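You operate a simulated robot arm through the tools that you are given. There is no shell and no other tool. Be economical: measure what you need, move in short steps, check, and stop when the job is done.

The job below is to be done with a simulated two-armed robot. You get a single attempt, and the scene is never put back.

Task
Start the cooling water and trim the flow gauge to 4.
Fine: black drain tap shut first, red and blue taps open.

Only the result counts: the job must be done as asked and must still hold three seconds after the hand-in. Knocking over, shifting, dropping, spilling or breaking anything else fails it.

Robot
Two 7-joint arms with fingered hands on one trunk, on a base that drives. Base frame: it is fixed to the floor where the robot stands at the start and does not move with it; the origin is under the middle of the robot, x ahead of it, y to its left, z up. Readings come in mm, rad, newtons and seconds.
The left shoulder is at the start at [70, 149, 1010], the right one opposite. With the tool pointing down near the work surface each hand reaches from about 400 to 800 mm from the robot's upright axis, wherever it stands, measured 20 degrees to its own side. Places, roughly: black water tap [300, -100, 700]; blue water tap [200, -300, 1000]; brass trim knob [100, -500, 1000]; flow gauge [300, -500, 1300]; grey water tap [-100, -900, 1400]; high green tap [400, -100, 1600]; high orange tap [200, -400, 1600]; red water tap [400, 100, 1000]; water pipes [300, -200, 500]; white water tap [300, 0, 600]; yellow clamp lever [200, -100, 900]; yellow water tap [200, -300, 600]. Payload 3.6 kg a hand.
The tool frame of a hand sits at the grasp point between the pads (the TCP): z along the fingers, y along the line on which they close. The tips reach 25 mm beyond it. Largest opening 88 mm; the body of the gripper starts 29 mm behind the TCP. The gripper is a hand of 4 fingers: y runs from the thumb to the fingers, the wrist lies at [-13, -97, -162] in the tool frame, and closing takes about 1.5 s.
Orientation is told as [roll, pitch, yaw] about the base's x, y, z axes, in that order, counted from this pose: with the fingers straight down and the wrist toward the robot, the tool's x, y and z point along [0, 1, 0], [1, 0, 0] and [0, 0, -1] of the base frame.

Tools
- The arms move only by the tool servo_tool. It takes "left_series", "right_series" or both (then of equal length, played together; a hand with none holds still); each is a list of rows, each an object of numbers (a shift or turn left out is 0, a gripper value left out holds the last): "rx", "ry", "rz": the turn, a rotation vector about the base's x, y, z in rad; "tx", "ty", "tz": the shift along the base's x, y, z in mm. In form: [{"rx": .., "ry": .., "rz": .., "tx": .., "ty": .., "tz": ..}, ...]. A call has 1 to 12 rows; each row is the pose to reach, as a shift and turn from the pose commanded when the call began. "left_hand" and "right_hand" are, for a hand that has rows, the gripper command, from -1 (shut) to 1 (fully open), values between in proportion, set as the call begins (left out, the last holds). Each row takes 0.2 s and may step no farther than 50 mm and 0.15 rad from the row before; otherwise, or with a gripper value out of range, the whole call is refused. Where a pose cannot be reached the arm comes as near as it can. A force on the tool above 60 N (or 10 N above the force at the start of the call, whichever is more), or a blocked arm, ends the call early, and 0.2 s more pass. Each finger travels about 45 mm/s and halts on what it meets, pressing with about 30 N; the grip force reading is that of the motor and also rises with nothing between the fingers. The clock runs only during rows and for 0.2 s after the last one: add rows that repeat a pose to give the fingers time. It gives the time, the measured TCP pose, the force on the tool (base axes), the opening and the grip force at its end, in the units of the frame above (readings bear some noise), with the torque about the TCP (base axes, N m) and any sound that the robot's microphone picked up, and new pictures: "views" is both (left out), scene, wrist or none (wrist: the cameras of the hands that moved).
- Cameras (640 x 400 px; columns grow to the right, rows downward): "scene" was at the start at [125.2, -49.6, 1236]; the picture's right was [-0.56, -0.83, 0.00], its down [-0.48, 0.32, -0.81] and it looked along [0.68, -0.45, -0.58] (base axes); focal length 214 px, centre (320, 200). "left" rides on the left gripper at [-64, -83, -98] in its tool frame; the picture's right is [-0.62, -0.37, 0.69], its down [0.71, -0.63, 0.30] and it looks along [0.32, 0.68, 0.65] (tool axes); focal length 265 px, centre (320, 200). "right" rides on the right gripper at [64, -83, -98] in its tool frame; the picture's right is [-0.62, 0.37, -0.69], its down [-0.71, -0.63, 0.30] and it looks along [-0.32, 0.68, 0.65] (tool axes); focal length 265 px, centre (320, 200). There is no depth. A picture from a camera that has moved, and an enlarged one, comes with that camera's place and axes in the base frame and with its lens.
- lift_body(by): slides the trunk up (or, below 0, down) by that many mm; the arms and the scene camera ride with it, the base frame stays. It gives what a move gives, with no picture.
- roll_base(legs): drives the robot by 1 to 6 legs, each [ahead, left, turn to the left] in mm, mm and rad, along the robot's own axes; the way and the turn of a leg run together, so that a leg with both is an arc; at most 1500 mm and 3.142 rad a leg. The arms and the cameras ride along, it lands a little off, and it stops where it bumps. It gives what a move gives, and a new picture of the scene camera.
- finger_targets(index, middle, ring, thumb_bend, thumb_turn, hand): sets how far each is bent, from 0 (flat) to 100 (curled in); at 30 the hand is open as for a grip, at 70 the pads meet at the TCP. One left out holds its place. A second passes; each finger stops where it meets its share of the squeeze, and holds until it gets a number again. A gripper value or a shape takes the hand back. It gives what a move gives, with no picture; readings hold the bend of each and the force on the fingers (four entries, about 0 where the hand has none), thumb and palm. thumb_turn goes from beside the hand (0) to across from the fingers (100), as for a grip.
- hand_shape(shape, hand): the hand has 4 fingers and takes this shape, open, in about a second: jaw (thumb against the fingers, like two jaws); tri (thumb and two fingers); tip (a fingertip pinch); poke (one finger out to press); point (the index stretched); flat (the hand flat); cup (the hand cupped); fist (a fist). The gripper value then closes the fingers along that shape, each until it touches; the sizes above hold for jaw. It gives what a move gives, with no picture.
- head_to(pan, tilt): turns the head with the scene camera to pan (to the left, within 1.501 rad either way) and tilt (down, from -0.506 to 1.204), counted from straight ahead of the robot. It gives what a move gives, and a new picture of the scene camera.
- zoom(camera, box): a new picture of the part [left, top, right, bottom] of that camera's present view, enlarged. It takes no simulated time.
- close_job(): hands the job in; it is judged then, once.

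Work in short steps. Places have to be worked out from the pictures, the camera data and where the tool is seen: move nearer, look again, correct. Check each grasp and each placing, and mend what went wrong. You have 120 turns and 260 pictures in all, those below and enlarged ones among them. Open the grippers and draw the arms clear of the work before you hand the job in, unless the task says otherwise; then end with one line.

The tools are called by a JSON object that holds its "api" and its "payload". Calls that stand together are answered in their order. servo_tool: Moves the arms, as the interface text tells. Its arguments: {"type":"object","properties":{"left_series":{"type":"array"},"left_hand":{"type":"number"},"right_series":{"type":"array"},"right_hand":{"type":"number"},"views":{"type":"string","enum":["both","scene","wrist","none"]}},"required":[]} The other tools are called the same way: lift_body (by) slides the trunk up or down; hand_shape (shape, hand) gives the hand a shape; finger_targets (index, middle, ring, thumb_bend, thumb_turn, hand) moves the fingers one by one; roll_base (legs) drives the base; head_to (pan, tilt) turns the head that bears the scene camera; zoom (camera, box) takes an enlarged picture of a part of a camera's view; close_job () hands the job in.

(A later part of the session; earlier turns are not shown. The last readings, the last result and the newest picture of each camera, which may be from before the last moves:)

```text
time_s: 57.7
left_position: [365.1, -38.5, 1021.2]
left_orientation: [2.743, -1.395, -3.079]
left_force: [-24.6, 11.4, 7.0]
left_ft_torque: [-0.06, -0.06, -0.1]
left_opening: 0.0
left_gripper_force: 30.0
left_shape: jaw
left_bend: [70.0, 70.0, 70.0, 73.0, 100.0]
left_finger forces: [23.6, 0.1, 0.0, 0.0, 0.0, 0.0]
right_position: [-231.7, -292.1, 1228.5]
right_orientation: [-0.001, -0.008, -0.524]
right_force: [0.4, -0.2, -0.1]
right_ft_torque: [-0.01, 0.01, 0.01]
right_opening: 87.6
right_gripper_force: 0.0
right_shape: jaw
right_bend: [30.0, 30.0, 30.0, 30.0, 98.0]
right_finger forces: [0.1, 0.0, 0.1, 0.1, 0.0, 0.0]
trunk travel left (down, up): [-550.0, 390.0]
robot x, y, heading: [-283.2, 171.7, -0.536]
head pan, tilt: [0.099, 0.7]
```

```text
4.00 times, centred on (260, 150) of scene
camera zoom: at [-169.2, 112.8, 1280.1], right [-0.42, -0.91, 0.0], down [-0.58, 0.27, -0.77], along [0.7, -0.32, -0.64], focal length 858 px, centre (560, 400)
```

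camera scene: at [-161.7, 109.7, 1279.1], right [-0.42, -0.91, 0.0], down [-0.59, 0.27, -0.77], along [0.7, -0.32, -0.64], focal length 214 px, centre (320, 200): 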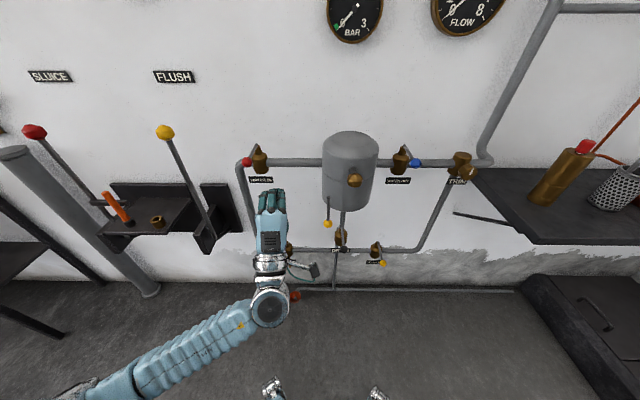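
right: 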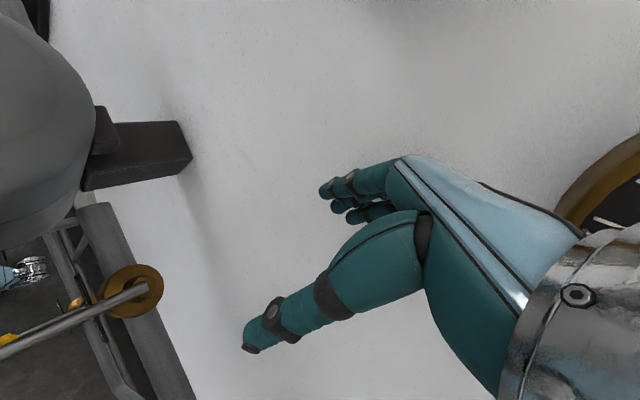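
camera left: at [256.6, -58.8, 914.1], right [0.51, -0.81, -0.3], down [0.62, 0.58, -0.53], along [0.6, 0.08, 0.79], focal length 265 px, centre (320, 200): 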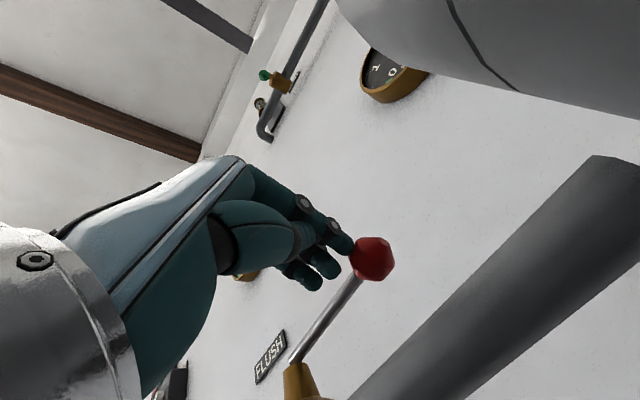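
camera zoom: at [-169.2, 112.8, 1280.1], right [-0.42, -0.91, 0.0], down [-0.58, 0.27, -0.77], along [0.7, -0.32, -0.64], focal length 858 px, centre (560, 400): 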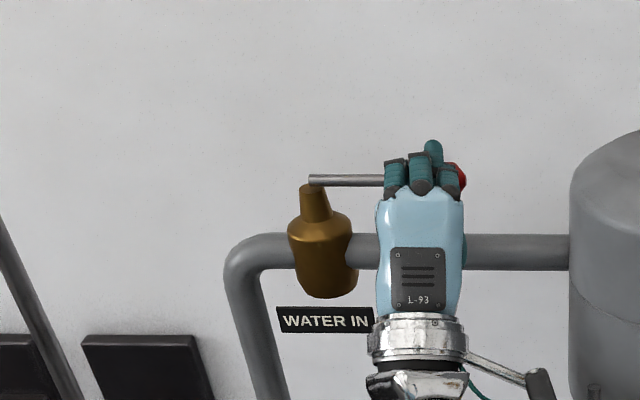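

Red is fully open at its stop, with 24 N of contact force. I'll back the left hand out to a clear spot while the right hand comes down and tips its fingers forward for the blue tap.

{"api": "servo_tool", "payload": {"left_series": [{"tx": -10, "ty": 5}, {"tx": -50, "ty": 25}, {"tx": -90, "ty": 45}, {"tx": -125, "ty": 70}, {"tx": -150, "ty": 100}, {"tx": -165, "ty": 135}, {"tx": -165, "ty": 170}, {"tx": -165, "ty": 170}, {"tx": -165, "ty": 170}, {"tx": -165, "ty": 170}, {"tx": -165, "ty": 170}, {"tx": -165, "ty": 170}], "right_series": [{"tx": 12, "tz": -20}, {"tx": 30, "tz": -50}, {"tx": 50, "tz": -85, "rx": -0.07, "ry": -0.12}, {"tx": 70, "tz": -120, "rx": -0.14, "ry": -0.24}, {"tx": 90, "tz": -150, "rx": -0.21, "ry": -0.36}, {"tx": 110, "tz": -180, "rx": -0.28, "ry": -0.48}, {"tx": 143, "tz": -200, "rx": -0.35, "ry": -0.6}, {"tx": 143, "tz": -200, "rx": -0.42, "ry": -0.72}, {"tx": 143, "tz": -200, "rx": -0.49, "ry": -0.84}, {"tx": 143, "tz": -200, "rx": -0.56, "ry": -0.97}, {"tx": 143, "tz": -200, "rx": -0.63, "ry": -1.09}, {"tx": 143, "tz": -200, "rx": -0.7, "ry": -1.22}], "right_hand": -1, "views": "both"}}

```text
time_s: 60.3
left_position: [208.0, 129.6, 1015.1]
left_orientation: [2.703, -1.404, -3.037]
left_force: [-0.7, -0.3, -0.1]
left_ft_torque: [0.0, 0.01, -0.01]
left_opening: 0.0
left_gripper_force: 30.3
left_shape: jaw
left_bend: [70.0, 70.0, 70.0, 73.0, 100.0]
left_finger forces: [0.0, 0.0, 0.1, 0.0, 0.0, 0.0]
right_position: [-69.3, -316.1, 1012.1]
right_orientation: [0.042, -1.412, -0.563]
right_force: [0.1, -0.4, -0.4]
right_ft_torque: [-0.02, 0.03, 0.01]
right_opening: 0.0
right_gripper_force: 29.6
right_shape: jaw
right_bend: [70.0, 70.0, 70.0, 40.0, 100.0]
right_finger forces: [0.0, 0.1, 0.0, 0.0, 0.0, 0.0]
right hand out of reach, approached as far as the arm can: row 5, 6, 7, 8, 9, 10, 11, 12
trunk travel left (down, up): [-550.0, 390.0]
robot x, y, heading: [-283.6, 171.3, -0.532]
head pan, tilt: [0.099, 0.7]
camera scene: at [-160.9, 109.7, 1279.0], right [-0.42, -0.91, 0.0], down [-0.59, 0.27, -0.76], along [0.7, -0.32, -0.64], focal length 214 px, centre (320, 200)
camera right: at [-133.9, -204.8, 947.0], right [-0.85, -0.23, 0.47], down [-0.18, -0.72, -0.68], along [0.49, -0.66, 0.57], focal length 265 px, centre (320, 200)
camera left: at [108.9, 103.2, 913.5], right [0.51, -0.81, -0.3], down [0.62, 0.59, -0.53], along [0.6, 0.08, 0.79], focal length 265 px, centre (320, 200)
```

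scene: 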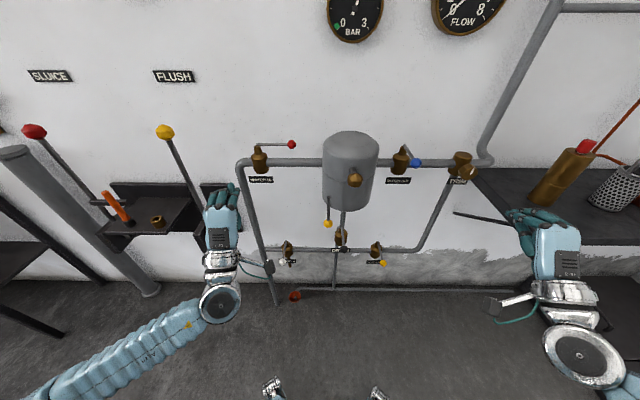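
right: 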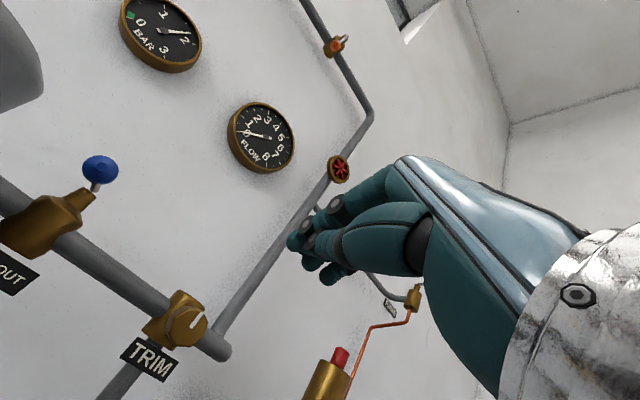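
left: 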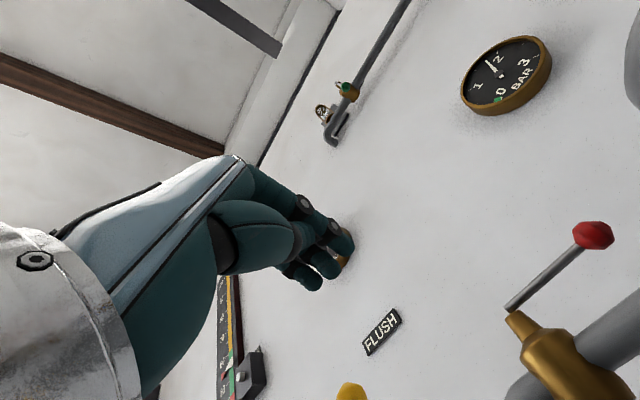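

Pressure holds near 1.8 bar and flow is still 0, as blue is closed. I'll swing the right hand in to v 130, the left side of the blue lever, staying back at u 100.

{"api": "servo_tool", "payload": {"right_series": [{"tx": 22, "ty": 35}, {"tx": 45, "ty": 70}, {"tx": 66, "ty": 105}, {"tx": 88, "ty": 135}, {"tx": 105, "ty": 156}, {"tx": 105, "ty": 156}], "views": "both"}}

{"api": "zoom", "payload": {"camera": "scene", "box": [320, 100, 480, 200]}}

```text
time_s: 61.7
left_position: [207.5, 130.5, 1013.3]
left_orientation: [2.708, -1.406, -3.04]
left_force: [-0.3, 0.3, -0.3]
left_ft_torque: [-0.02, 0.0, -0.03]
left_opening: 0.0
left_gripper_force: 30.2
left_shape: jaw
left_bend: [70.0, 70.0, 70.0, 73.0, 100.0]
left_finger forces: [0.1, 0.1, 0.0, 0.1, 0.0, 0.0]
right_position: [39.1, -160.4, 1011.1]
right_orientation: [0.023, -1.405, -0.545]
right_force: [-0.1, -0.9, 0.6]
right_ft_torque: [0.0, 0.01, 0.02]
right_opening: 0.1
right_gripper_force: 29.8
right_shape: jaw
right_bend: [70.0, 70.0, 70.0, 41.0, 100.0]
right_finger forces: [0.1, 0.0, 0.0, 0.0, 0.0, 0.0]
right hand out of reach, approached as far as the arm can: row 1, 2, 3, 4, 5, 6
trunk travel left (down, up): [-550.0, 390.0]
robot x, y, heading: [-284.6, 165.9, -0.525]
head pan, tilt: [0.099, 0.7]
camera scene: at [-160.7, 110.3, 1279.0], right [-0.42, -0.91, 0.0], down [-0.59, 0.27, -0.76], along [0.7, -0.32, -0.64], focal length 214 px, centre (320, 200)
camera right: at [-26.3, -49.3, 946.6], right [-0.85, -0.23, 0.47], down [-0.18, -0.72, -0.67], along [0.49, -0.66, 0.57], focal length 265 px, centre (320, 200)
```

scene: 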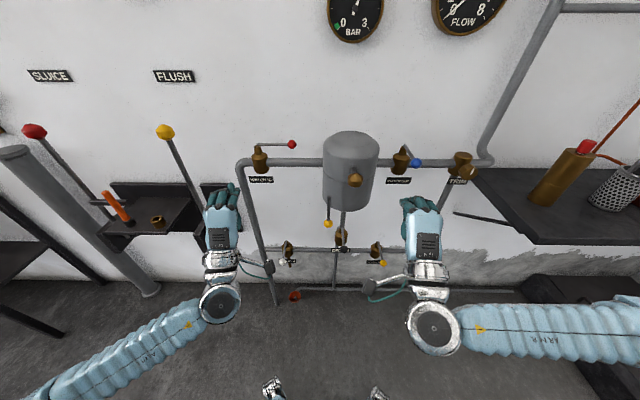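
right: 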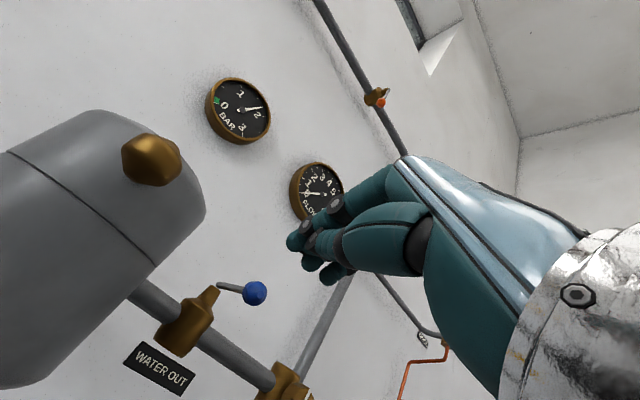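

```text
4.00 times, centred on (400, 150) of scene
camera zoom: at [-160.7, 110.3, 1279.0], right [-0.42, -0.91, 0.0], down [-0.59, 0.27, -0.76], along [0.7, -0.32, -0.64], focal length 858 px, centre (0, 400)
```

zoom: 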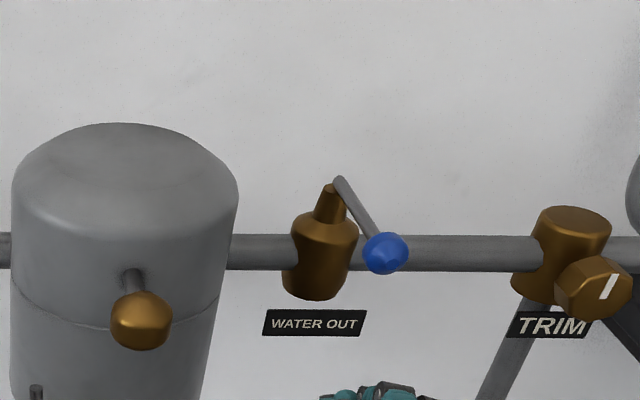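

The right hand is at u 102, v 130, z 1011, and its fingers span about v 123 to 170, so the tank (right edge about v 128) is close. I'll advance to u 258 only, with the hand between tank and lever.

{"api": "servo_tool", "payload": {"right_series": [{"tx": 45, "ty": -18}, {"tx": 90, "ty": -38}, {"tx": 120, "ty": -49}, {"tx": 142, "ty": -59}, {"tx": 142, "ty": -59}], "views": "wrist"}}

{"api": "zoom", "payload": {"camera": "scene", "box": [320, 100, 480, 200]}}

```text
time_s: 62.9
left_position: [206.7, 130.5, 1015.0]
left_orientation: [2.704, -1.403, -3.039]
left_force: [-0.6, -0.1, 0.0]
left_ft_torque: [-0.02, -0.02, 0.02]
left_opening: 0.2
left_gripper_force: 30.0
left_shape: jaw
left_bend: [70.0, 70.0, 70.0, 73.0, 100.0]
left_finger forces: [0.0, 0.0, 0.1, 0.0, 0.1, 0.0]
right_position: [179.7, -220.3, 1012.5]
right_orientation: [0.03, -1.406, -0.552]
right_force: [0.1, 0.1, -0.1]
right_ft_torque: [-0.04, -0.03, 0.0]
right_opening: 0.1
right_gripper_force: 29.4
right_shape: jaw
right_bend: [70.0, 70.0, 70.0, 41.0, 100.0]
right_finger forces: [0.0, 0.0, 0.0, 0.1, 0.0, 0.0]
trunk travel left (down, up): [-550.0, 390.0]
robot x, y, heading: [-283.3, 172.0, -0.526]
head pan, tilt: [0.099, 0.7]
camera right: at [114.6, -109.2, 946.8], right [-0.85, -0.23, 0.47], down [-0.18, -0.71, -0.67], along [0.49, -0.66, 0.57], focal length 265 px, centre (320, 200)
```

right: 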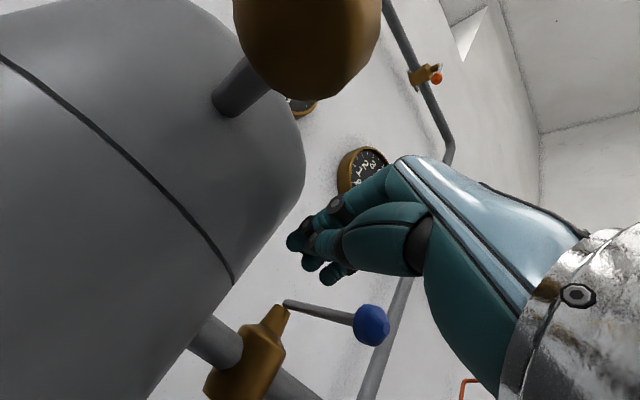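

```text
4.00 times, centred on (400, 150) of scene
camera zoom: at [-162.7, 110.0, 1279.2], right [-0.42, -0.91, 0.0], down [-0.59, 0.27, -0.77], along [0.7, -0.32, -0.64], focal length 858 px, centre (0, 400)
```

zoom: 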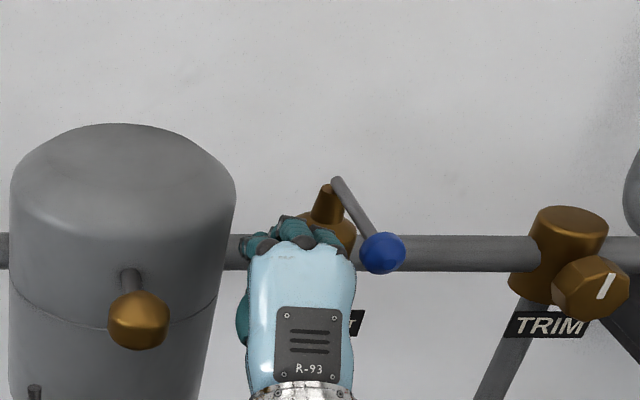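

The hand is just left of the blue knob and clear of the tank. I'll push right along its arc and watch the force.

{"api": "servo_tool", "payload": {"right_series": [{"tx": -3, "ty": -6}, {"tx": -5, "ty": -11}, {"tx": -7, "ty": -17}, {"tx": -8.2, "ty": -22.6}, {"tx": -8.6, "ty": -30}, {"tx": -8.6, "ty": -37}], "views": "wrist"}}

{"api": "zoom", "payload": {"camera": "scene", "box": [320, 100, 480, 200]}}

```text
time_s: 64.3
left_position: [206.4, 130.4, 1014.4]
left_orientation: [2.703, -1.406, -3.039]
left_force: [0.1, -0.6, -0.7]
left_ft_torque: [-0.02, -0.02, -0.01]
left_opening: 0.0
left_gripper_force: 30.1
left_shape: jaw
left_bend: [70.0, 70.0, 70.0, 73.0, 100.0]
left_finger forces: [0.1, 0.0, 0.0, 0.1, 0.1, 0.0]
right_position: [170.5, -257.5, 1010.1]
right_orientation: [0.028, -1.407, -0.55]
right_force: [-0.5, 0.2, 1.1]
right_ft_torque: [-0.02, -0.01, 0.01]
right_opening: 0.0
right_gripper_force: 30.5
right_shape: jaw
right_bend: [70.0, 70.0, 70.0, 41.0, 100.0]
right_finger forces: [0.1, 0.1, 0.3, 0.0, 0.1, 0.0]
trunk travel left (down, up): [-550.0, 390.0]
robot x, y, heading: [-283.6, 172.3, -0.525]
head pan, tilt: [0.099, 0.7]
camera right: at [105.8, -145.6, 946.2], right [-0.85, -0.23, 0.47], down [-0.18, -0.72, -0.67], along [0.49, -0.66, 0.57], focal length 265 px, centre (320, 200)
```

right: 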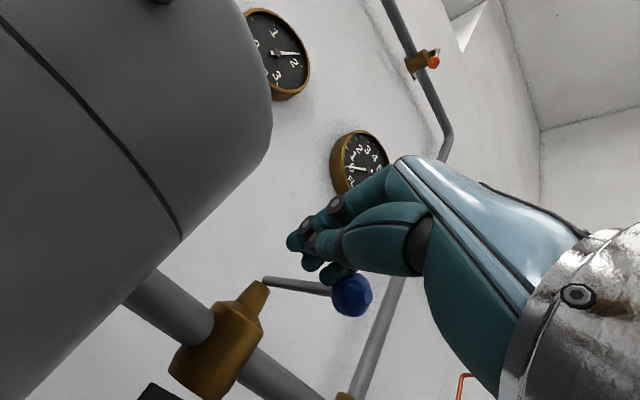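

```text
4.00 times, centred on (400, 150) of scene
camera zoom: at [-161.7, 109.8, 1279.1], right [-0.42, -0.91, 0.0], down [-0.59, 0.27, -0.77], along [0.7, -0.32, -0.64], focal length 858 px, centre (0, 400)
```

zoom: 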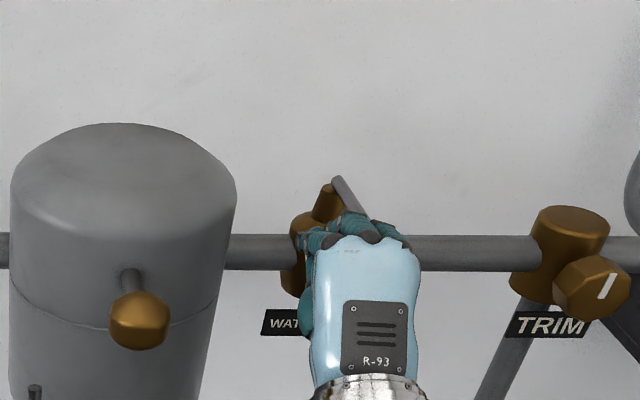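

Contact with the blue knob has only just begun. I'll push 30 mm further.

{"api": "servo_tool", "payload": {"right_series": [{"tx": -3, "ty": -7}, {"tx": -4, "ty": -14}, {"tx": -4, "ty": -21}, {"tx": -3, "ty": -28}], "views": "wrist"}}

{"api": "zoom", "payload": {"camera": "scene", "box": [320, 100, 480, 200]}}

```text
time_s: 65.3
left_position: [206.4, 130.3, 1013.6]
left_orientation: [2.706, -1.406, -3.038]
left_force: [0.5, 0.1, 0.5]
left_ft_torque: [0.03, -0.01, 0.0]
left_opening: 0.0
left_gripper_force: 30.0
left_shape: jaw
left_bend: [70.0, 70.0, 70.0, 73.0, 100.0]
left_finger forces: [0.0, 0.0, 0.0, 0.0, 0.1, 0.0]
right_position: [166.9, -286.2, 1010.8]
right_orientation: [0.027, -1.407, -0.549]
right_force: [0.1, 2.1, -0.2]
right_ft_torque: [-0.01, 0.01, -0.04]
right_opening: 0.1
right_gripper_force: 29.6
right_shape: jaw
right_bend: [70.0, 70.0, 70.0, 41.0, 100.0]
right_finger forces: [0.0, 0.0, 0.9, 0.0, 0.0, 0.0]
trunk travel left (down, up): [-550.0, 390.0]
robot x, y, heading: [-286.0, 169.8, -0.53]
head pan, tilt: [0.099, 0.7]
camera right: at [102.8, -173.7, 946.1], right [-0.85, -0.23, 0.47], down [-0.18, -0.72, -0.67], along [0.49, -0.66, 0.57], focal length 265 px, centre (320, 200)
```

right: 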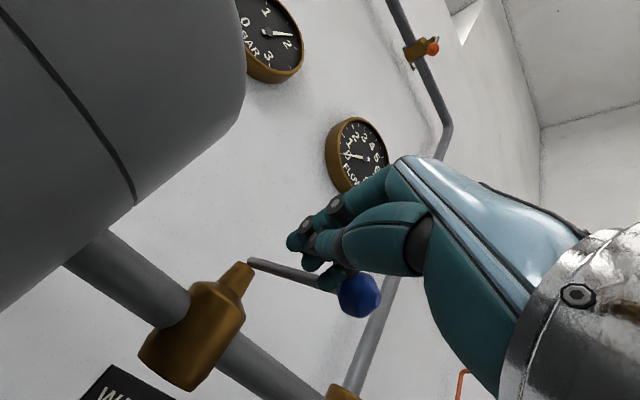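

```text
4.00 times, centred on (400, 150) of scene
camera zoom: at [-161.8, 109.9, 1279.1], right [-0.42, -0.91, 0.0], down [-0.59, 0.27, -0.77], along [0.7, -0.32, -0.64], focal length 858 px, centre (0, 400)
```

zoom: 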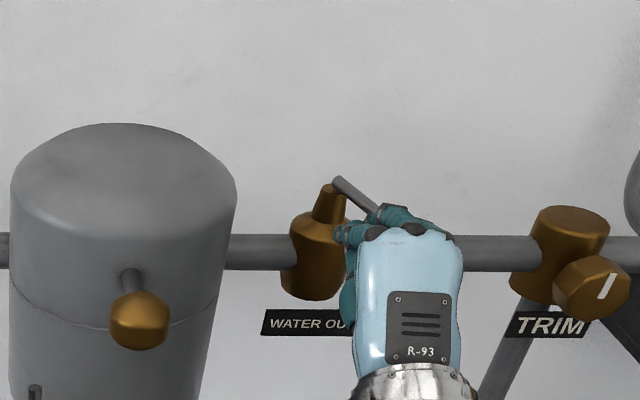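

Blue turns right freely (2 N) and stands at about 28°. I'll follow the arc to about 60°.

{"api": "servo_tool", "payload": {"right_series": [{"tx": 2, "ty": -7}, {"tx": 3.6, "ty": -13.8}, {"tx": 5.5, "ty": -19.5}, {"tx": 7.1, "ty": -25.3}, {"tx": 12, "ty": -36.3}, {"tx": 16.3, "ty": -46}], "views": "wrist"}}

{"api": "zoom", "payload": {"camera": "scene", "box": [320, 100, 480, 200]}}

```text
time_s: 66.7
left_position: [207.5, 129.9, 1015.1]
left_orientation: [2.706, -1.405, -3.039]
left_force: [-0.9, 0.3, 1.1]
left_ft_torque: [-0.01, -0.03, 0.0]
left_opening: 0.0
left_gripper_force: 29.8
left_shape: jaw
left_bend: [70.0, 70.0, 70.0, 73.0, 100.0]
left_finger forces: [0.1, 0.1, 0.1, 0.0, 0.0, 0.0]
right_position: [185.9, -332.7, 1010.8]
right_orientation: [0.03, -1.408, -0.551]
right_force: [-0.4, 0.0, -1.8]
right_ft_torque: [0.04, -0.03, -0.04]
right_opening: 0.0
right_gripper_force: 29.5
right_shape: jaw
right_bend: [70.0, 70.0, 70.0, 41.0, 100.0]
right_finger forces: [0.0, 0.0, 0.8, 0.1, 0.0, 0.1]
trunk travel left (down, up): [-550.0, 390.0]
robot x, y, heading: [-284.7, 173.4, -0.528]
head pan, tilt: [0.099, 0.7]
camera right: at [119.4, -219.8, 945.6], right [-0.85, -0.23, 0.47], down [-0.18, -0.71, -0.67], along [0.49, -0.66, 0.57], focal length 265 px, centre (320, 200)
```

right: 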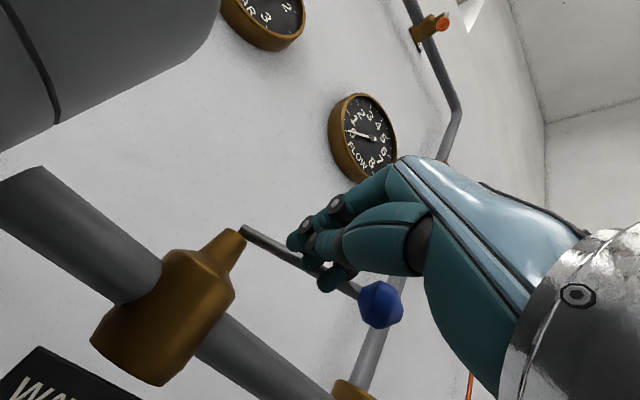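

```text
4.00 times, centred on (400, 150) of scene
camera zoom: at [-161.7, 109.9, 1279.1], right [-0.42, -0.91, 0.0], down [-0.59, 0.27, -0.77], along [0.7, -0.32, -0.64], focal length 858 px, centre (0, 400)
```

zoom: 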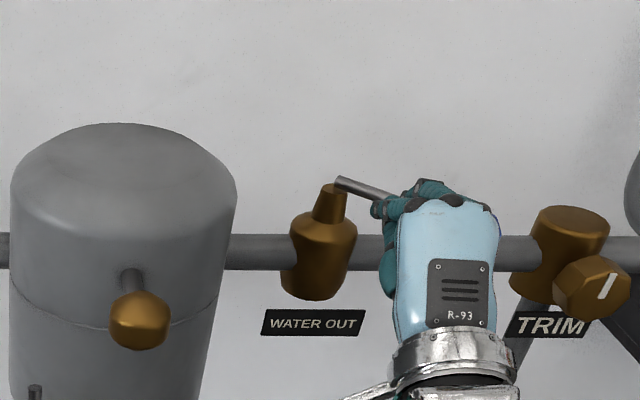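

Blue stands at about 65°. I'll push forward toward the wall to bring it parallel and onto its stop.

{"api": "servo_tool", "payload": {"right_series": [{"tx": 4, "ty": -4}, {"tx": 7.4, "ty": -7.8}, {"tx": 15.3, "ty": -14.7}, {"tx": 23.5, "ty": -20.7}, {"tx": 30.4, "ty": -25}, {"tx": 36, "ty": -28}], "views": "wrist"}}

{"api": "zoom", "payload": {"camera": "scene", "box": [320, 100, 480, 200]}}

```text
time_s: 68.1
left_position: [203.2, 132.7, 1016.0]
left_orientation: [2.72, -1.401, -3.055]
left_force: [0.5, -0.3, 0.3]
left_ft_torque: [0.01, -0.01, -0.01]
left_opening: 0.0
left_gripper_force: 30.3
left_shape: jaw
left_bend: [70.0, 70.0, 70.0, 73.0, 100.0]
left_finger forces: [0.1, 0.0, 0.0, 0.0, 0.0, 0.0]
right_position: [217.4, -356.3, 1016.5]
right_orientation: [0.033, -1.417, -0.555]
right_force: [-13.0, 6.5, 7.2]
right_ft_torque: [0.03, -0.07, 0.06]
right_opening: 0.0
right_gripper_force: 30.0
right_shape: jaw
right_bend: [70.0, 70.0, 70.0, 45.0, 100.0]
right_finger forces: [16.1, 6.9, 0.1, 0.1, 0.1, 0.0]
trunk travel left (down, up): [-550.0, 390.0]
robot x, y, heading: [-281.4, 169.4, -0.525]
head pan, tilt: [0.099, 0.7]
camera right: at [152.6, -245.5, 950.8], right [-0.85, -0.23, 0.47], down [-0.18, -0.72, -0.67], along [0.49, -0.66, 0.57], focal length 265 px, centre (320, 200)
```

right: 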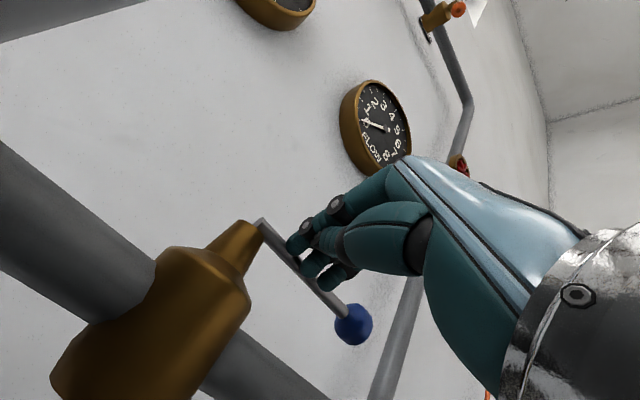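

```text
4.00 times, centred on (400, 150) of scene
camera zoom: at [-165.9, 112.5, 1279.8], right [-0.42, -0.91, 0.0], down [-0.58, 0.27, -0.77], along [0.7, -0.32, -0.64], focal length 858 px, centre (0, 400)
```

zoom: 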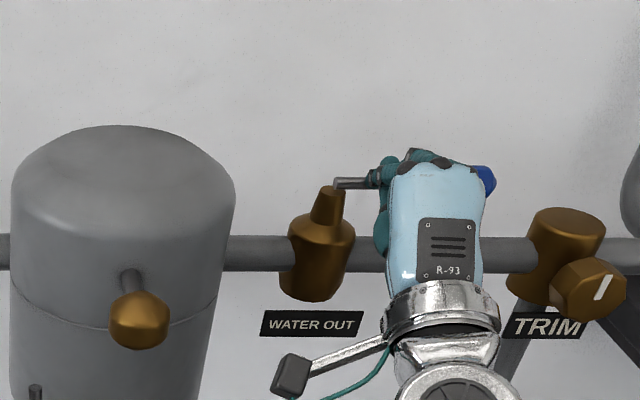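

Blue now lies along the pipe, against its stop at about 15 N. I'll back the right hand straight out and read the gauges.

{"api": "servo_tool", "payload": {"right_series": [{"tx": -8, "ty": 4}, {"tx": -45, "ty": 21}, {"tx": -90, "ty": 42}, {"tx": -130, "ty": 60}, {"tx": -150, "ty": 40}, {"tx": -170, "ty": 0}, {"tx": -170, "ty": 0}, {"tx": -170, "ty": 0}], "right_hand": 1, "views": "none"}}

{"api": "head_to", "payload": {"pan": -0.1, "tilt": 0.4}}

{"api": "zoom", "payload": {"camera": "scene", "box": [300, 30, 540, 180]}}

```text
time_s: 69.9
left_position: [208.4, 130.0, 1013.6]
left_orientation: [2.7, -1.404, -3.032]
left_force: [0.3, 0.4, -0.1]
left_ft_torque: [-0.03, 0.0, -0.02]
left_opening: 0.0
left_gripper_force: 29.6
left_shape: jaw
left_bend: [70.0, 70.0, 70.0, 73.0, 100.0]
left_finger forces: [0.0, 0.0, 0.1, 0.1, 0.1, 0.0]
right_position: [51.2, -360.6, 1010.6]
right_orientation: [0.033, -1.407, -0.553]
right_force: [0.0, 0.1, -0.4]
right_ft_torque: [0.03, -0.02, 0.0]
right_opening: 87.6
right_gripper_force: 0.1
right_shape: jaw
right_bend: [30.0, 30.0, 30.0, 30.0, 98.0]
right_finger forces: [0.0, 0.0, 0.0, 0.0, 0.1, 0.0]
trunk travel left (down, up): [-550.0, 390.0]
robot x, y, heading: [-283.6, 173.0, -0.526]
head pan, tilt: [0.099, 0.7]
```

```text
time_s: 70.7
left_position: [206.8, 130.6, 1013.3]
left_orientation: [2.707, -1.406, -3.038]
left_force: [0.1, 0.3, -0.6]
left_ft_torque: [0.0, 0.02, 0.01]
left_opening: 0.1
left_gripper_force: 29.8
left_shape: jaw
left_bend: [70.0, 70.0, 70.0, 73.0, 100.0]
left_finger forces: [0.0, 0.0, 0.1, 0.0, 0.0, 0.0]
right_position: [50.1, -360.0, 1011.2]
right_orientation: [0.028, -1.407, -0.55]
right_force: [-0.3, 0.1, -0.6]
right_ft_torque: [-0.01, 0.01, 0.0]
right_opening: 87.9
right_gripper_force: 0.0
right_shape: jaw
right_bend: [30.0, 30.0, 30.0, 30.0, 98.0]
right_finger forces: [0.0, 0.0, 0.0, 0.0, 0.0, 0.1]
trunk travel left (down, up): [-550.0, 390.0]
robot x, y, heading: [-284.4, 169.8, -0.529]
head pan, tilt: [-0.099, 0.4]
camera scene: at [-163.6, 91.0, 1305.8], right [-0.59, -0.81, 0.0], down [-0.32, 0.23, -0.92], along [0.75, -0.54, -0.39], focal length 214 px, centre (320, 200)
```

scene: 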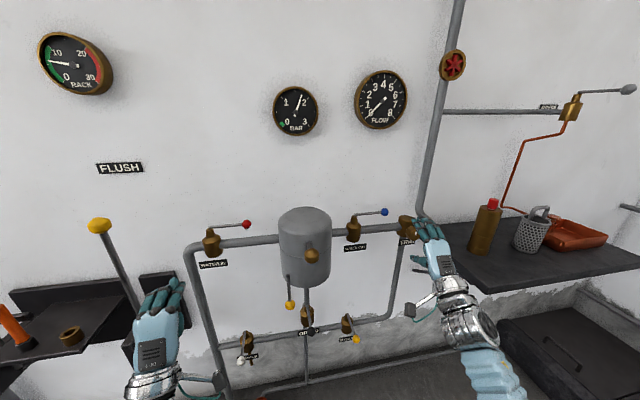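

```text
2.67 times, centred on (420, 105) of scene
camera zoom: at [-163.6, 91.0, 1305.8], right [-0.59, -0.81, 0.0], down [-0.32, 0.23, -0.92], along [0.75, -0.54, -0.39], focal length 572 px, centre (53, 453)
```

zoom: 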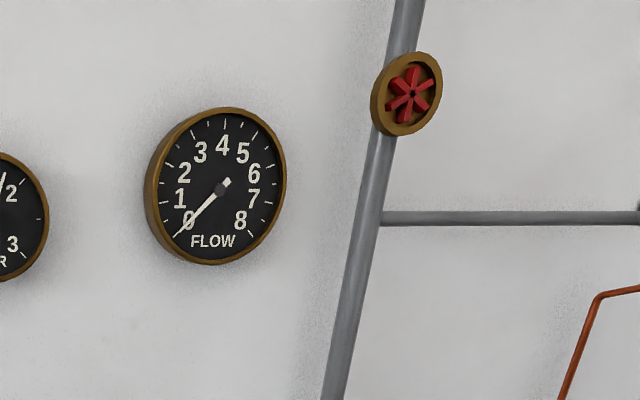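

Flow is 0 because the trim valve is shut, while pressure has settled near 1.7 bar. I'll bring the open right hand in line with the trim knob (v 393, z 954), standing off, and level it along the wall normal.

{"api": "servo_tool", "payload": {"right_series": [{"tx": -36, "ty": 10, "tz": -10}, {"tx": -55, "ty": -20, "tz": -30, "rx": -0.03, "ry": -0.07, "rz": 0.05}, {"tx": -72, "ty": -62, "tz": -57, "rx": -0.067, "ry": -0.145, "rz": 0.1}, {"tx": -72, "ty": -62, "tz": -57, "rx": -0.067, "ry": -0.145, "rz": 0.1}], "views": "both"}}

{"api": "zoom", "payload": {"camera": "scene", "box": [360, 190, 460, 252]}}

```text
refused: row 3 steps farther than a row can; nothing moved
```

```text
6.40 times, centred on (410, 221) of scene
camera zoom: at [-163.6, 91.0, 1305.8], right [-0.59, -0.81, 0.0], down [-0.32, 0.23, -0.92], along [0.75, -0.54, -0.39], focal length 1373 px, centre (-256, 66)
```

zoom: 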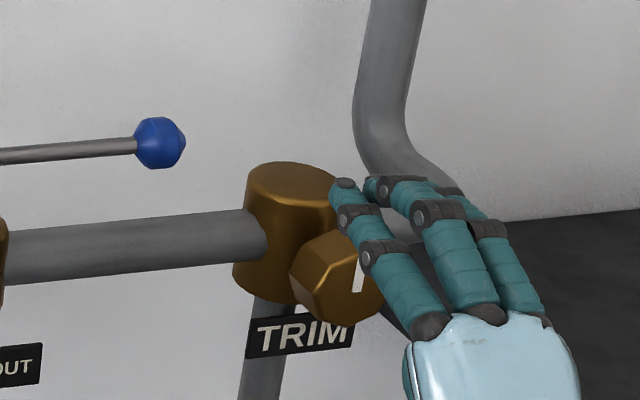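

The step was too long, so nothing moved. I'll resend it with finer rows.

{"api": "servo_tool", "payload": {"right_series": [{"tx": -30, "ty": 10, "tz": -10}, {"tx": -45, "ty": -8, "tz": -25, "rx": -0.02, "ry": -0.04, "rz": 0.03}, {"tx": -58, "ty": -35, "tz": -40, "rx": -0.04, "ry": -0.09, "rz": 0.06}, {"tx": -72, "ty": -62, "tz": -57, "rx": -0.067, "ry": -0.145, "rz": 0.1}, {"tx": -72, "ty": -62, "tz": -57, "rx": -0.067, "ry": -0.145, "rz": 0.1}], "views": "both"}}

{"api": "zoom", "payload": {"camera": "scene", "box": [360, 190, 460, 252]}}

```text
time_s: 71.9
left_position: [207.3, 130.9, 1014.6]
left_orientation: [2.706, -1.405, -3.041]
left_force: [0.1, 0.5, 0.3]
left_ft_torque: [0.02, 0.03, 0.01]
left_opening: 0.0
left_gripper_force: 29.7
left_shape: jaw
left_bend: [70.0, 70.0, 70.0, 73.0, 100.0]
left_finger forces: [0.0, 0.0, 0.0, 0.1, 0.0, 0.1]
right_position: [-20.9, -421.7, 954.7]
right_orientation: [1.223, -1.561, -1.643]
right_force: [-0.4, 0.0, 0.2]
right_ft_torque: [0.0, -0.01, 0.01]
right_opening: 87.5
right_gripper_force: 0.1
right_shape: jaw
right_bend: [30.0, 30.0, 30.0, 30.0, 98.0]
right_finger forces: [0.0, 0.1, 0.0, 0.0, 0.0, 0.0]
trunk travel left (down, up): [-550.0, 390.0]
robot x, y, heading: [-287.1, 168.6, -0.529]
head pan, tilt: [-0.099, 0.4]
camera scene: at [-163.5, 91.4, 1305.9], right [-0.59, -0.81, 0.0], down [-0.32, 0.23, -0.92], along [0.75, -0.54, -0.39], focal length 214 px, centre (320, 200)
camera right: at [-85.7, -321.8, 872.0], right [-0.89, -0.29, 0.36], down [-0.01, -0.77, -0.64], along [0.46, -0.57, 0.68], focal length 265 px, centre (320, 200)
```

scene: 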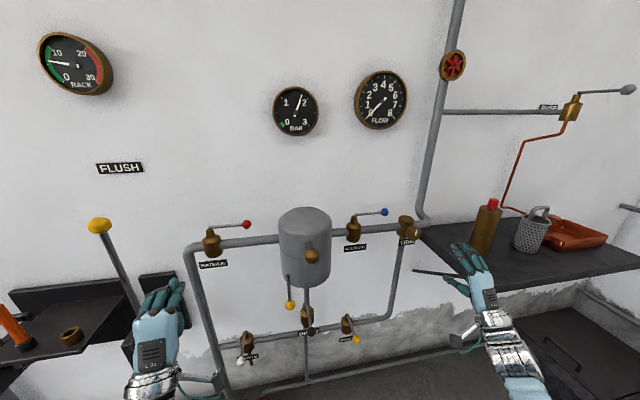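
right: 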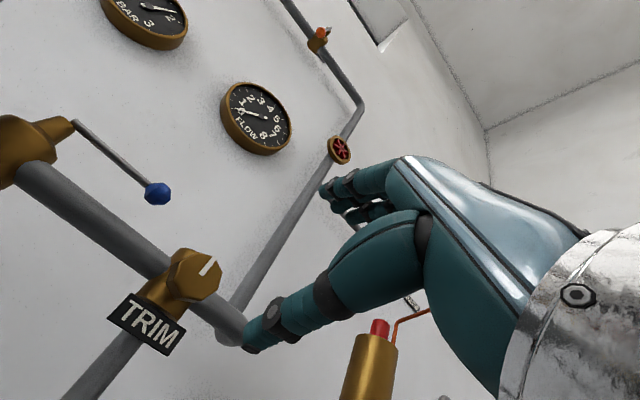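

```text
6.40 times, centred on (410, 221) of scene
camera zoom: at [-163.5, 91.4, 1305.9], right [-0.59, -0.81, 0.0], down [-0.32, 0.23, -0.92], along [0.75, -0.54, -0.39], focal length 1373 px, centre (-256, 66)
```

zoom: 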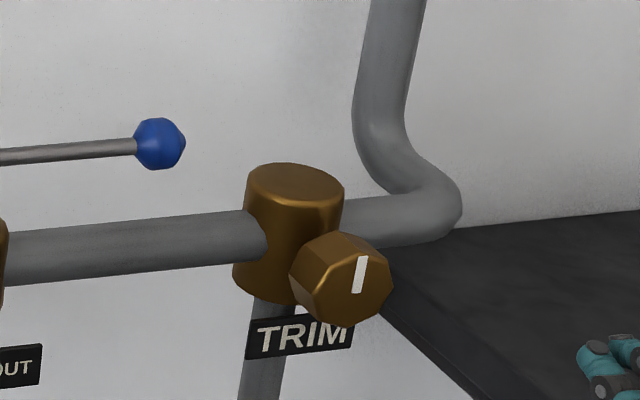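

The knob is an octagon about 45 mm across with its face at about u 312, v 385, z 951, and the mark points up. The hand is aligned with the wall normal, and I'll advance to u 290 and check.

{"api": "servo_tool", "payload": {"right_series": [{"tx": 40, "ty": -15, "tz": -3}, {"tx": 80, "ty": -31, "tz": -3}, {"tx": 110, "ty": -43, "tz": -3}, {"tx": 124, "ty": -49, "tz": -3}, {"tx": 124, "ty": -49, "tz": -3}], "views": "wrist"}}

{"api": "zoom", "payload": {"camera": "scene", "box": [360, 190, 460, 252]}}

```text
time_s: 73.1
left_position: [206.0, 130.0, 1013.8]
left_orientation: [2.706, -1.403, -3.039]
left_force: [0.5, 0.0, -0.6]
left_ft_torque: [0.02, -0.01, -0.04]
left_opening: 0.0
left_gripper_force: 29.8
left_shape: jaw
left_bend: [70.0, 70.0, 70.0, 73.0, 100.0]
left_finger forces: [0.0, 0.0, 0.1, 0.0, 0.1, 0.0]
right_position: [103.2, -471.9, 951.9]
right_orientation: [1.228, -1.558, -1.647]
right_force: [-0.5, 0.6, 0.9]
right_ft_torque: [-0.01, -0.01, -0.01]
right_opening: 87.5
right_gripper_force: 0.1
right_shape: jaw
right_bend: [30.0, 30.0, 30.0, 30.0, 98.0]
right_finger forces: [0.1, 0.1, 0.0, 0.1, 0.1, 0.0]
trunk travel left (down, up): [-550.0, 390.0]
robot x, y, heading: [-284.8, 172.2, -0.525]
head pan, tilt: [-0.099, 0.4]
camera right: at [37.8, -371.1, 869.4], right [-0.89, -0.29, 0.36], down [-0.01, -0.77, -0.64], along [0.46, -0.57, 0.68], focal length 265 px, centre (320, 200)
```

right: 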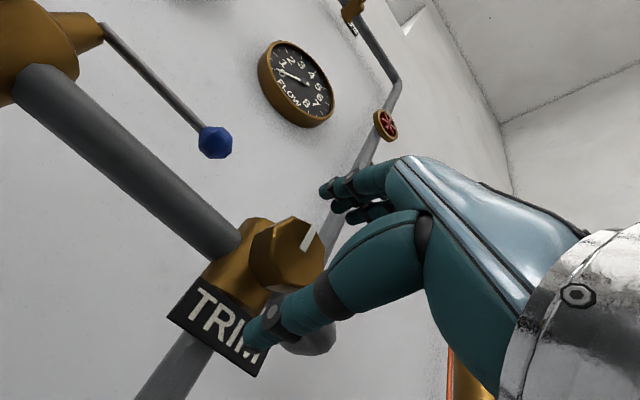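

```text
6.40 times, centred on (410, 221) of scene
camera zoom: at [-164.5, 90.9, 1306.0], right [-0.59, -0.81, 0.0], down [-0.31, 0.23, -0.92], along [0.75, -0.54, -0.39], focal length 1373 px, centre (-256, 66)
```

zoom: 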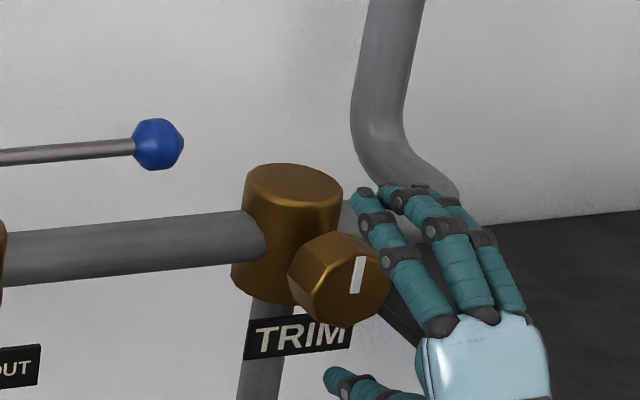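

The fingers sit above and the thumb below the knob. I'll advance 22 mm with a slight shift left and then close gently on it.

{"api": "servo_tool", "payload": {"right_series": [{"tx": 11, "ty": -2.5}, {"tx": 22, "ty": -5}, {"tx": 22, "ty": -5}], "views": "none"}}

{"api": "servo_tool", "payload": {"right_series": [{}, {}, {}, {}, {}, {}], "right_hand": -0.6, "views": "wrist"}}

{"api": "zoom", "payload": {"camera": "scene", "box": [340, 60, 480, 147]}}

{"api": "zoom", "payload": {"camera": "scene", "box": [360, 190, 460, 252]}}

```text
time_s: 73.9
left_position: [206.4, 131.2, 1014.4]
left_orientation: [2.703, -1.404, -3.038]
left_force: [1.1, 0.0, -0.2]
left_ft_torque: [-0.01, 0.01, -0.02]
left_opening: 0.0
left_gripper_force: 29.8
left_shape: jaw
left_bend: [70.0, 70.0, 70.0, 73.0, 100.0]
left_finger forces: [0.0, 0.0, 0.0, 0.0, 0.1, 0.0]
right_position: [125.1, -475.9, 950.8]
right_orientation: [1.211, -1.559, -1.632]
right_force: [-0.2, 0.0, -0.6]
right_ft_torque: [-0.01, 0.02, 0.02]
right_opening: 87.6
right_gripper_force: 0.0
right_shape: jaw
right_bend: [30.0, 30.0, 30.0, 30.0, 98.0]
right_finger forces: [0.0, 0.0, 0.1, 0.1, 0.1, 0.0]
trunk travel left (down, up): [-550.0, 390.0]
robot x, y, heading: [-289.1, 171.4, -0.531]
head pan, tilt: [-0.099, 0.4]
```

```text
time_s: 75.3
left_position: [206.6, 129.9, 1014.2]
left_orientation: [2.703, -1.406, -3.038]
left_force: [-0.3, 0.1, -0.1]
left_ft_torque: [0.05, -0.02, 0.01]
left_opening: 0.1
left_gripper_force: 30.4
left_shape: jaw
left_bend: [70.0, 70.0, 70.0, 73.0, 100.0]
left_finger forces: [0.1, 0.1, 0.0, 0.0, 0.1, 0.0]
right_position: [124.8, -476.3, 949.7]
right_orientation: [1.158, -1.559, -1.579]
right_force: [2.0, 1.7, -0.4]
right_ft_torque: [-0.02, 0.03, 0.05]
right_opening: 33.8
right_gripper_force: 29.8
right_shape: jaw
right_bend: [74.0, 49.0, 55.0, 73.0, 100.0]
right_finger forces: [14.5, 8.4, 3.6, 0.1, 25.2, 0.1]
trunk travel left (down, up): [-550.0, 390.0]
robot x, y, heading: [-282.7, 169.7, -0.528]
head pan, tilt: [-0.099, 0.4]
camera right: at [60.0, -375.5, 869.1], right [-0.89, -0.29, 0.36], down [-0.01, -0.77, -0.64], along [0.46, -0.57, 0.68], focal length 265 px, centre (320, 200)
```

right: 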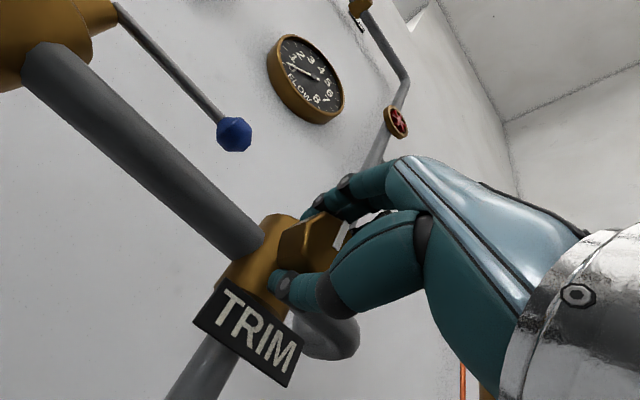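

```text
4.57 times, centred on (410, 104) of scene
camera zoom: at [-163.5, 90.9, 1305.9], right [-0.59, -0.81, 0.0], down [-0.32, 0.23, -0.92], along [0.75, -0.54, -0.39], focal length 980 px, centre (-91, 641)
```

zoom: 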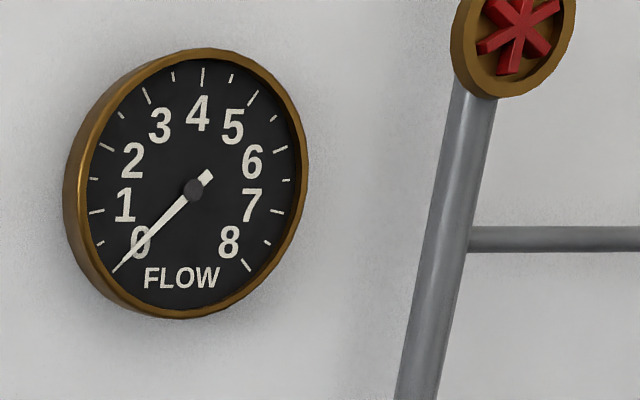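

```text
6.40 times, centred on (410, 221) of scene
camera zoom: at [-163.5, 90.9, 1305.9], right [-0.59, -0.81, 0.0], down [-0.32, 0.23, -0.92], along [0.75, -0.54, -0.39], focal length 1373 px, centre (-256, 66)
```

zoom: 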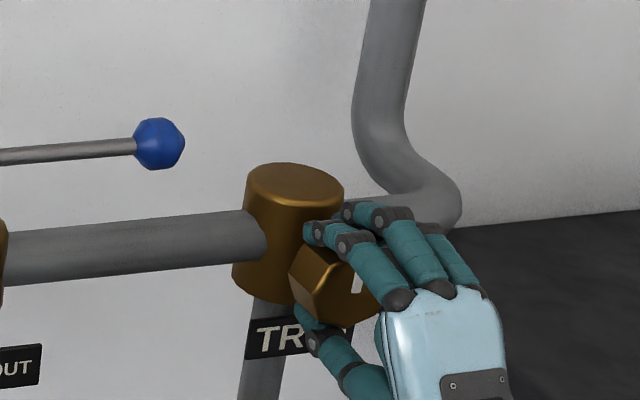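

The grip on the trim knob is good, with index, middle, ring and thumb all loaded and no side force. I'll turn it counter-clockwise (seen from the robot) by 0.3 rad about the wall normal as a test.

{"api": "servo_tool", "payload": {"right_series": [{"rx": -0.068, "ry": 0.031}, {"rx": -0.136, "ry": 0.062}, {"rx": -0.204, "ry": 0.094}, {"rx": -0.273, "ry": 0.125}, {"rx": -0.273, "ry": 0.125}], "views": "none"}}

{"api": "zoom", "payload": {"camera": "scene", "box": [340, 60, 480, 147]}}

{"api": "zoom", "payload": {"camera": "scene", "box": [360, 190, 460, 252]}}

```text
time_s: 76.5
left_position: [206.0, 128.7, 1015.5]
left_orientation: [2.695, -1.404, -3.028]
left_force: [0.1, 0.1, -0.1]
left_ft_torque: [0.02, -0.01, -0.02]
left_opening: 0.0
left_gripper_force: 29.7
left_shape: jaw
left_bend: [70.0, 70.0, 70.0, 73.0, 100.0]
left_finger forces: [0.1, 0.1, 0.1, 0.1, 0.0, 0.0]
right_position: [125.2, -477.9, 949.6]
right_orientation: [-1.545, -1.282, 1.122]
right_force: [1.4, -9.8, 1.9]
right_ft_torque: [0.27, -0.17, -0.2]
right_opening: 32.1
right_gripper_force: 30.1
right_shape: jaw
right_bend: [74.0, 51.0, 57.0, 74.0, 95.0]
right_finger forces: [16.7, 8.6, 1.6, 0.0, 25.1, 0.1]
trunk travel left (down, up): [-550.0, 390.0]
robot x, y, heading: [-286.5, 170.5, -0.53]
head pan, tilt: [-0.099, 0.4]
```

```text
4.57 times, centred on (410, 104) of scene
camera zoom: at [-164.1, 88.8, 1305.8], right [-0.59, -0.81, 0.0], down [-0.31, 0.23, -0.92], along [0.75, -0.54, -0.39], focal length 980 px, centre (-91, 641)
```

zoom: 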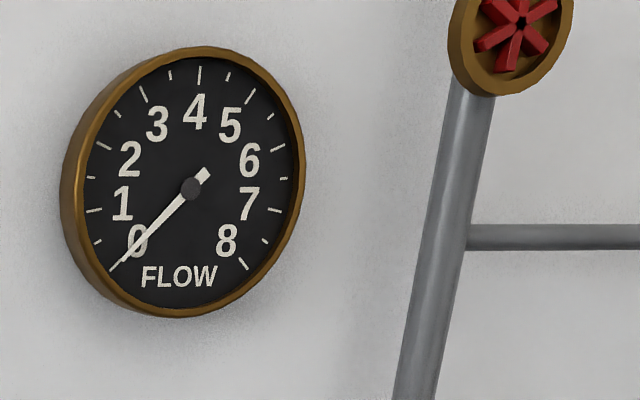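

```text
6.40 times, centred on (410, 221) of scene
camera zoom: at [-164.1, 88.8, 1305.8], right [-0.59, -0.81, 0.0], down [-0.31, 0.23, -0.92], along [0.75, -0.54, -0.39], focal length 1373 px, centre (-256, 66)
```

zoom: 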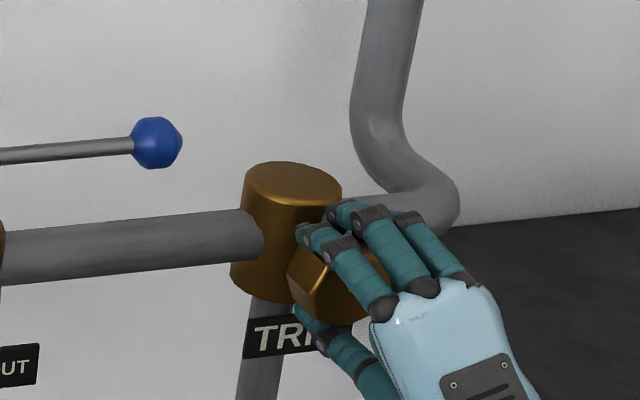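

The knob held fast with rising torque and no flow, so counter-clockwise is its stop. I'll turn the other way, to 0.4 rad clockwise of the grip pose.

{"api": "servo_tool", "payload": {"right_series": [{"rx": 0.1, "ry": -0.046}, {"rx": 0.2, "ry": -0.092}, {"rx": 0.3, "ry": -0.138}, {"rx": 0.4, "ry": -0.183}, {"rx": 0.5, "ry": -0.229}, {"rx": 0.6, "ry": -0.275}, {"rx": 0.6, "ry": -0.275}], "views": "none"}}

{"api": "zoom", "payload": {"camera": "scene", "box": [340, 60, 480, 147]}}

{"api": "zoom", "payload": {"camera": "scene", "box": [360, 190, 460, 252]}}

```text
time_s: 78.1
left_position: [207.3, 128.6, 1014.0]
left_orientation: [2.699, -1.405, -3.034]
left_force: [-0.1, 0.7, -0.4]
left_ft_torque: [-0.02, 0.01, -0.01]
left_opening: 0.2
left_gripper_force: 29.7
left_shape: jaw
left_bend: [70.0, 70.0, 70.0, 73.0, 100.0]
left_finger forces: [0.0, 0.1, 0.1, 0.0, 0.1, 0.0]
right_position: [124.9, -475.8, 952.6]
right_orientation: [1.572, -1.198, -1.991]
right_force: [1.4, -5.0, 2.7]
right_ft_torque: [-0.06, -0.07, -0.11]
right_opening: 32.3
right_gripper_force: 29.4
right_shape: jaw
right_bend: [74.0, 49.0, 55.0, 73.0, 99.0]
right_finger forces: [16.3, 10.4, 4.6, 0.0, 26.0, 0.1]
trunk travel left (down, up): [-550.0, 390.0]
robot x, y, heading: [-285.2, 173.0, -0.53]
head pan, tilt: [-0.099, 0.4]
```

```text
4.57 times, centred on (410, 104) of scene
camera zoom: at [-164.1, 90.1, 1305.9], right [-0.59, -0.81, 0.0], down [-0.31, 0.23, -0.92], along [0.75, -0.54, -0.39], focal length 980 px, centre (-91, 641)
```

zoom: 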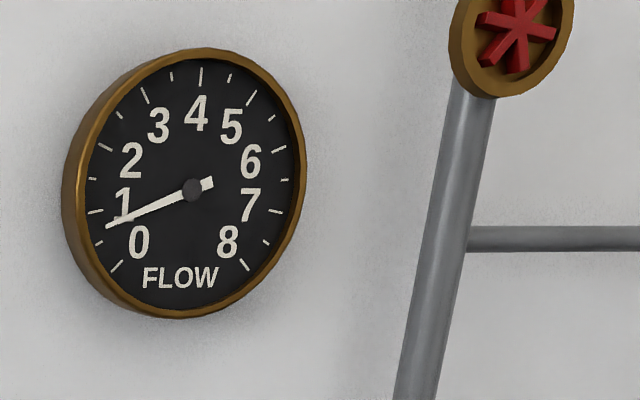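

```text
6.40 times, centred on (410, 221) of scene
camera zoom: at [-164.1, 90.1, 1305.9], right [-0.59, -0.81, 0.0], down [-0.31, 0.23, -0.92], along [0.75, -0.54, -0.39], focal length 1373 px, centre (-256, 66)
```

zoom: 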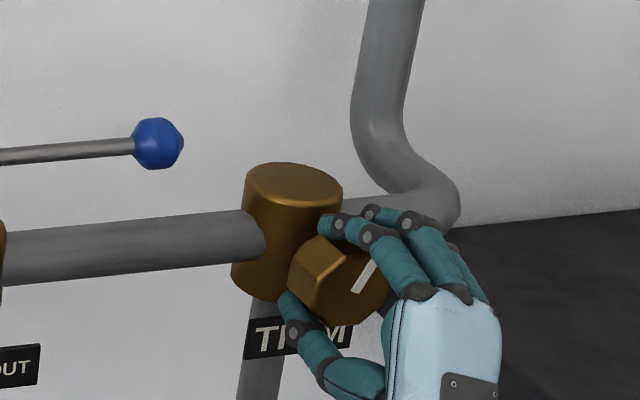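

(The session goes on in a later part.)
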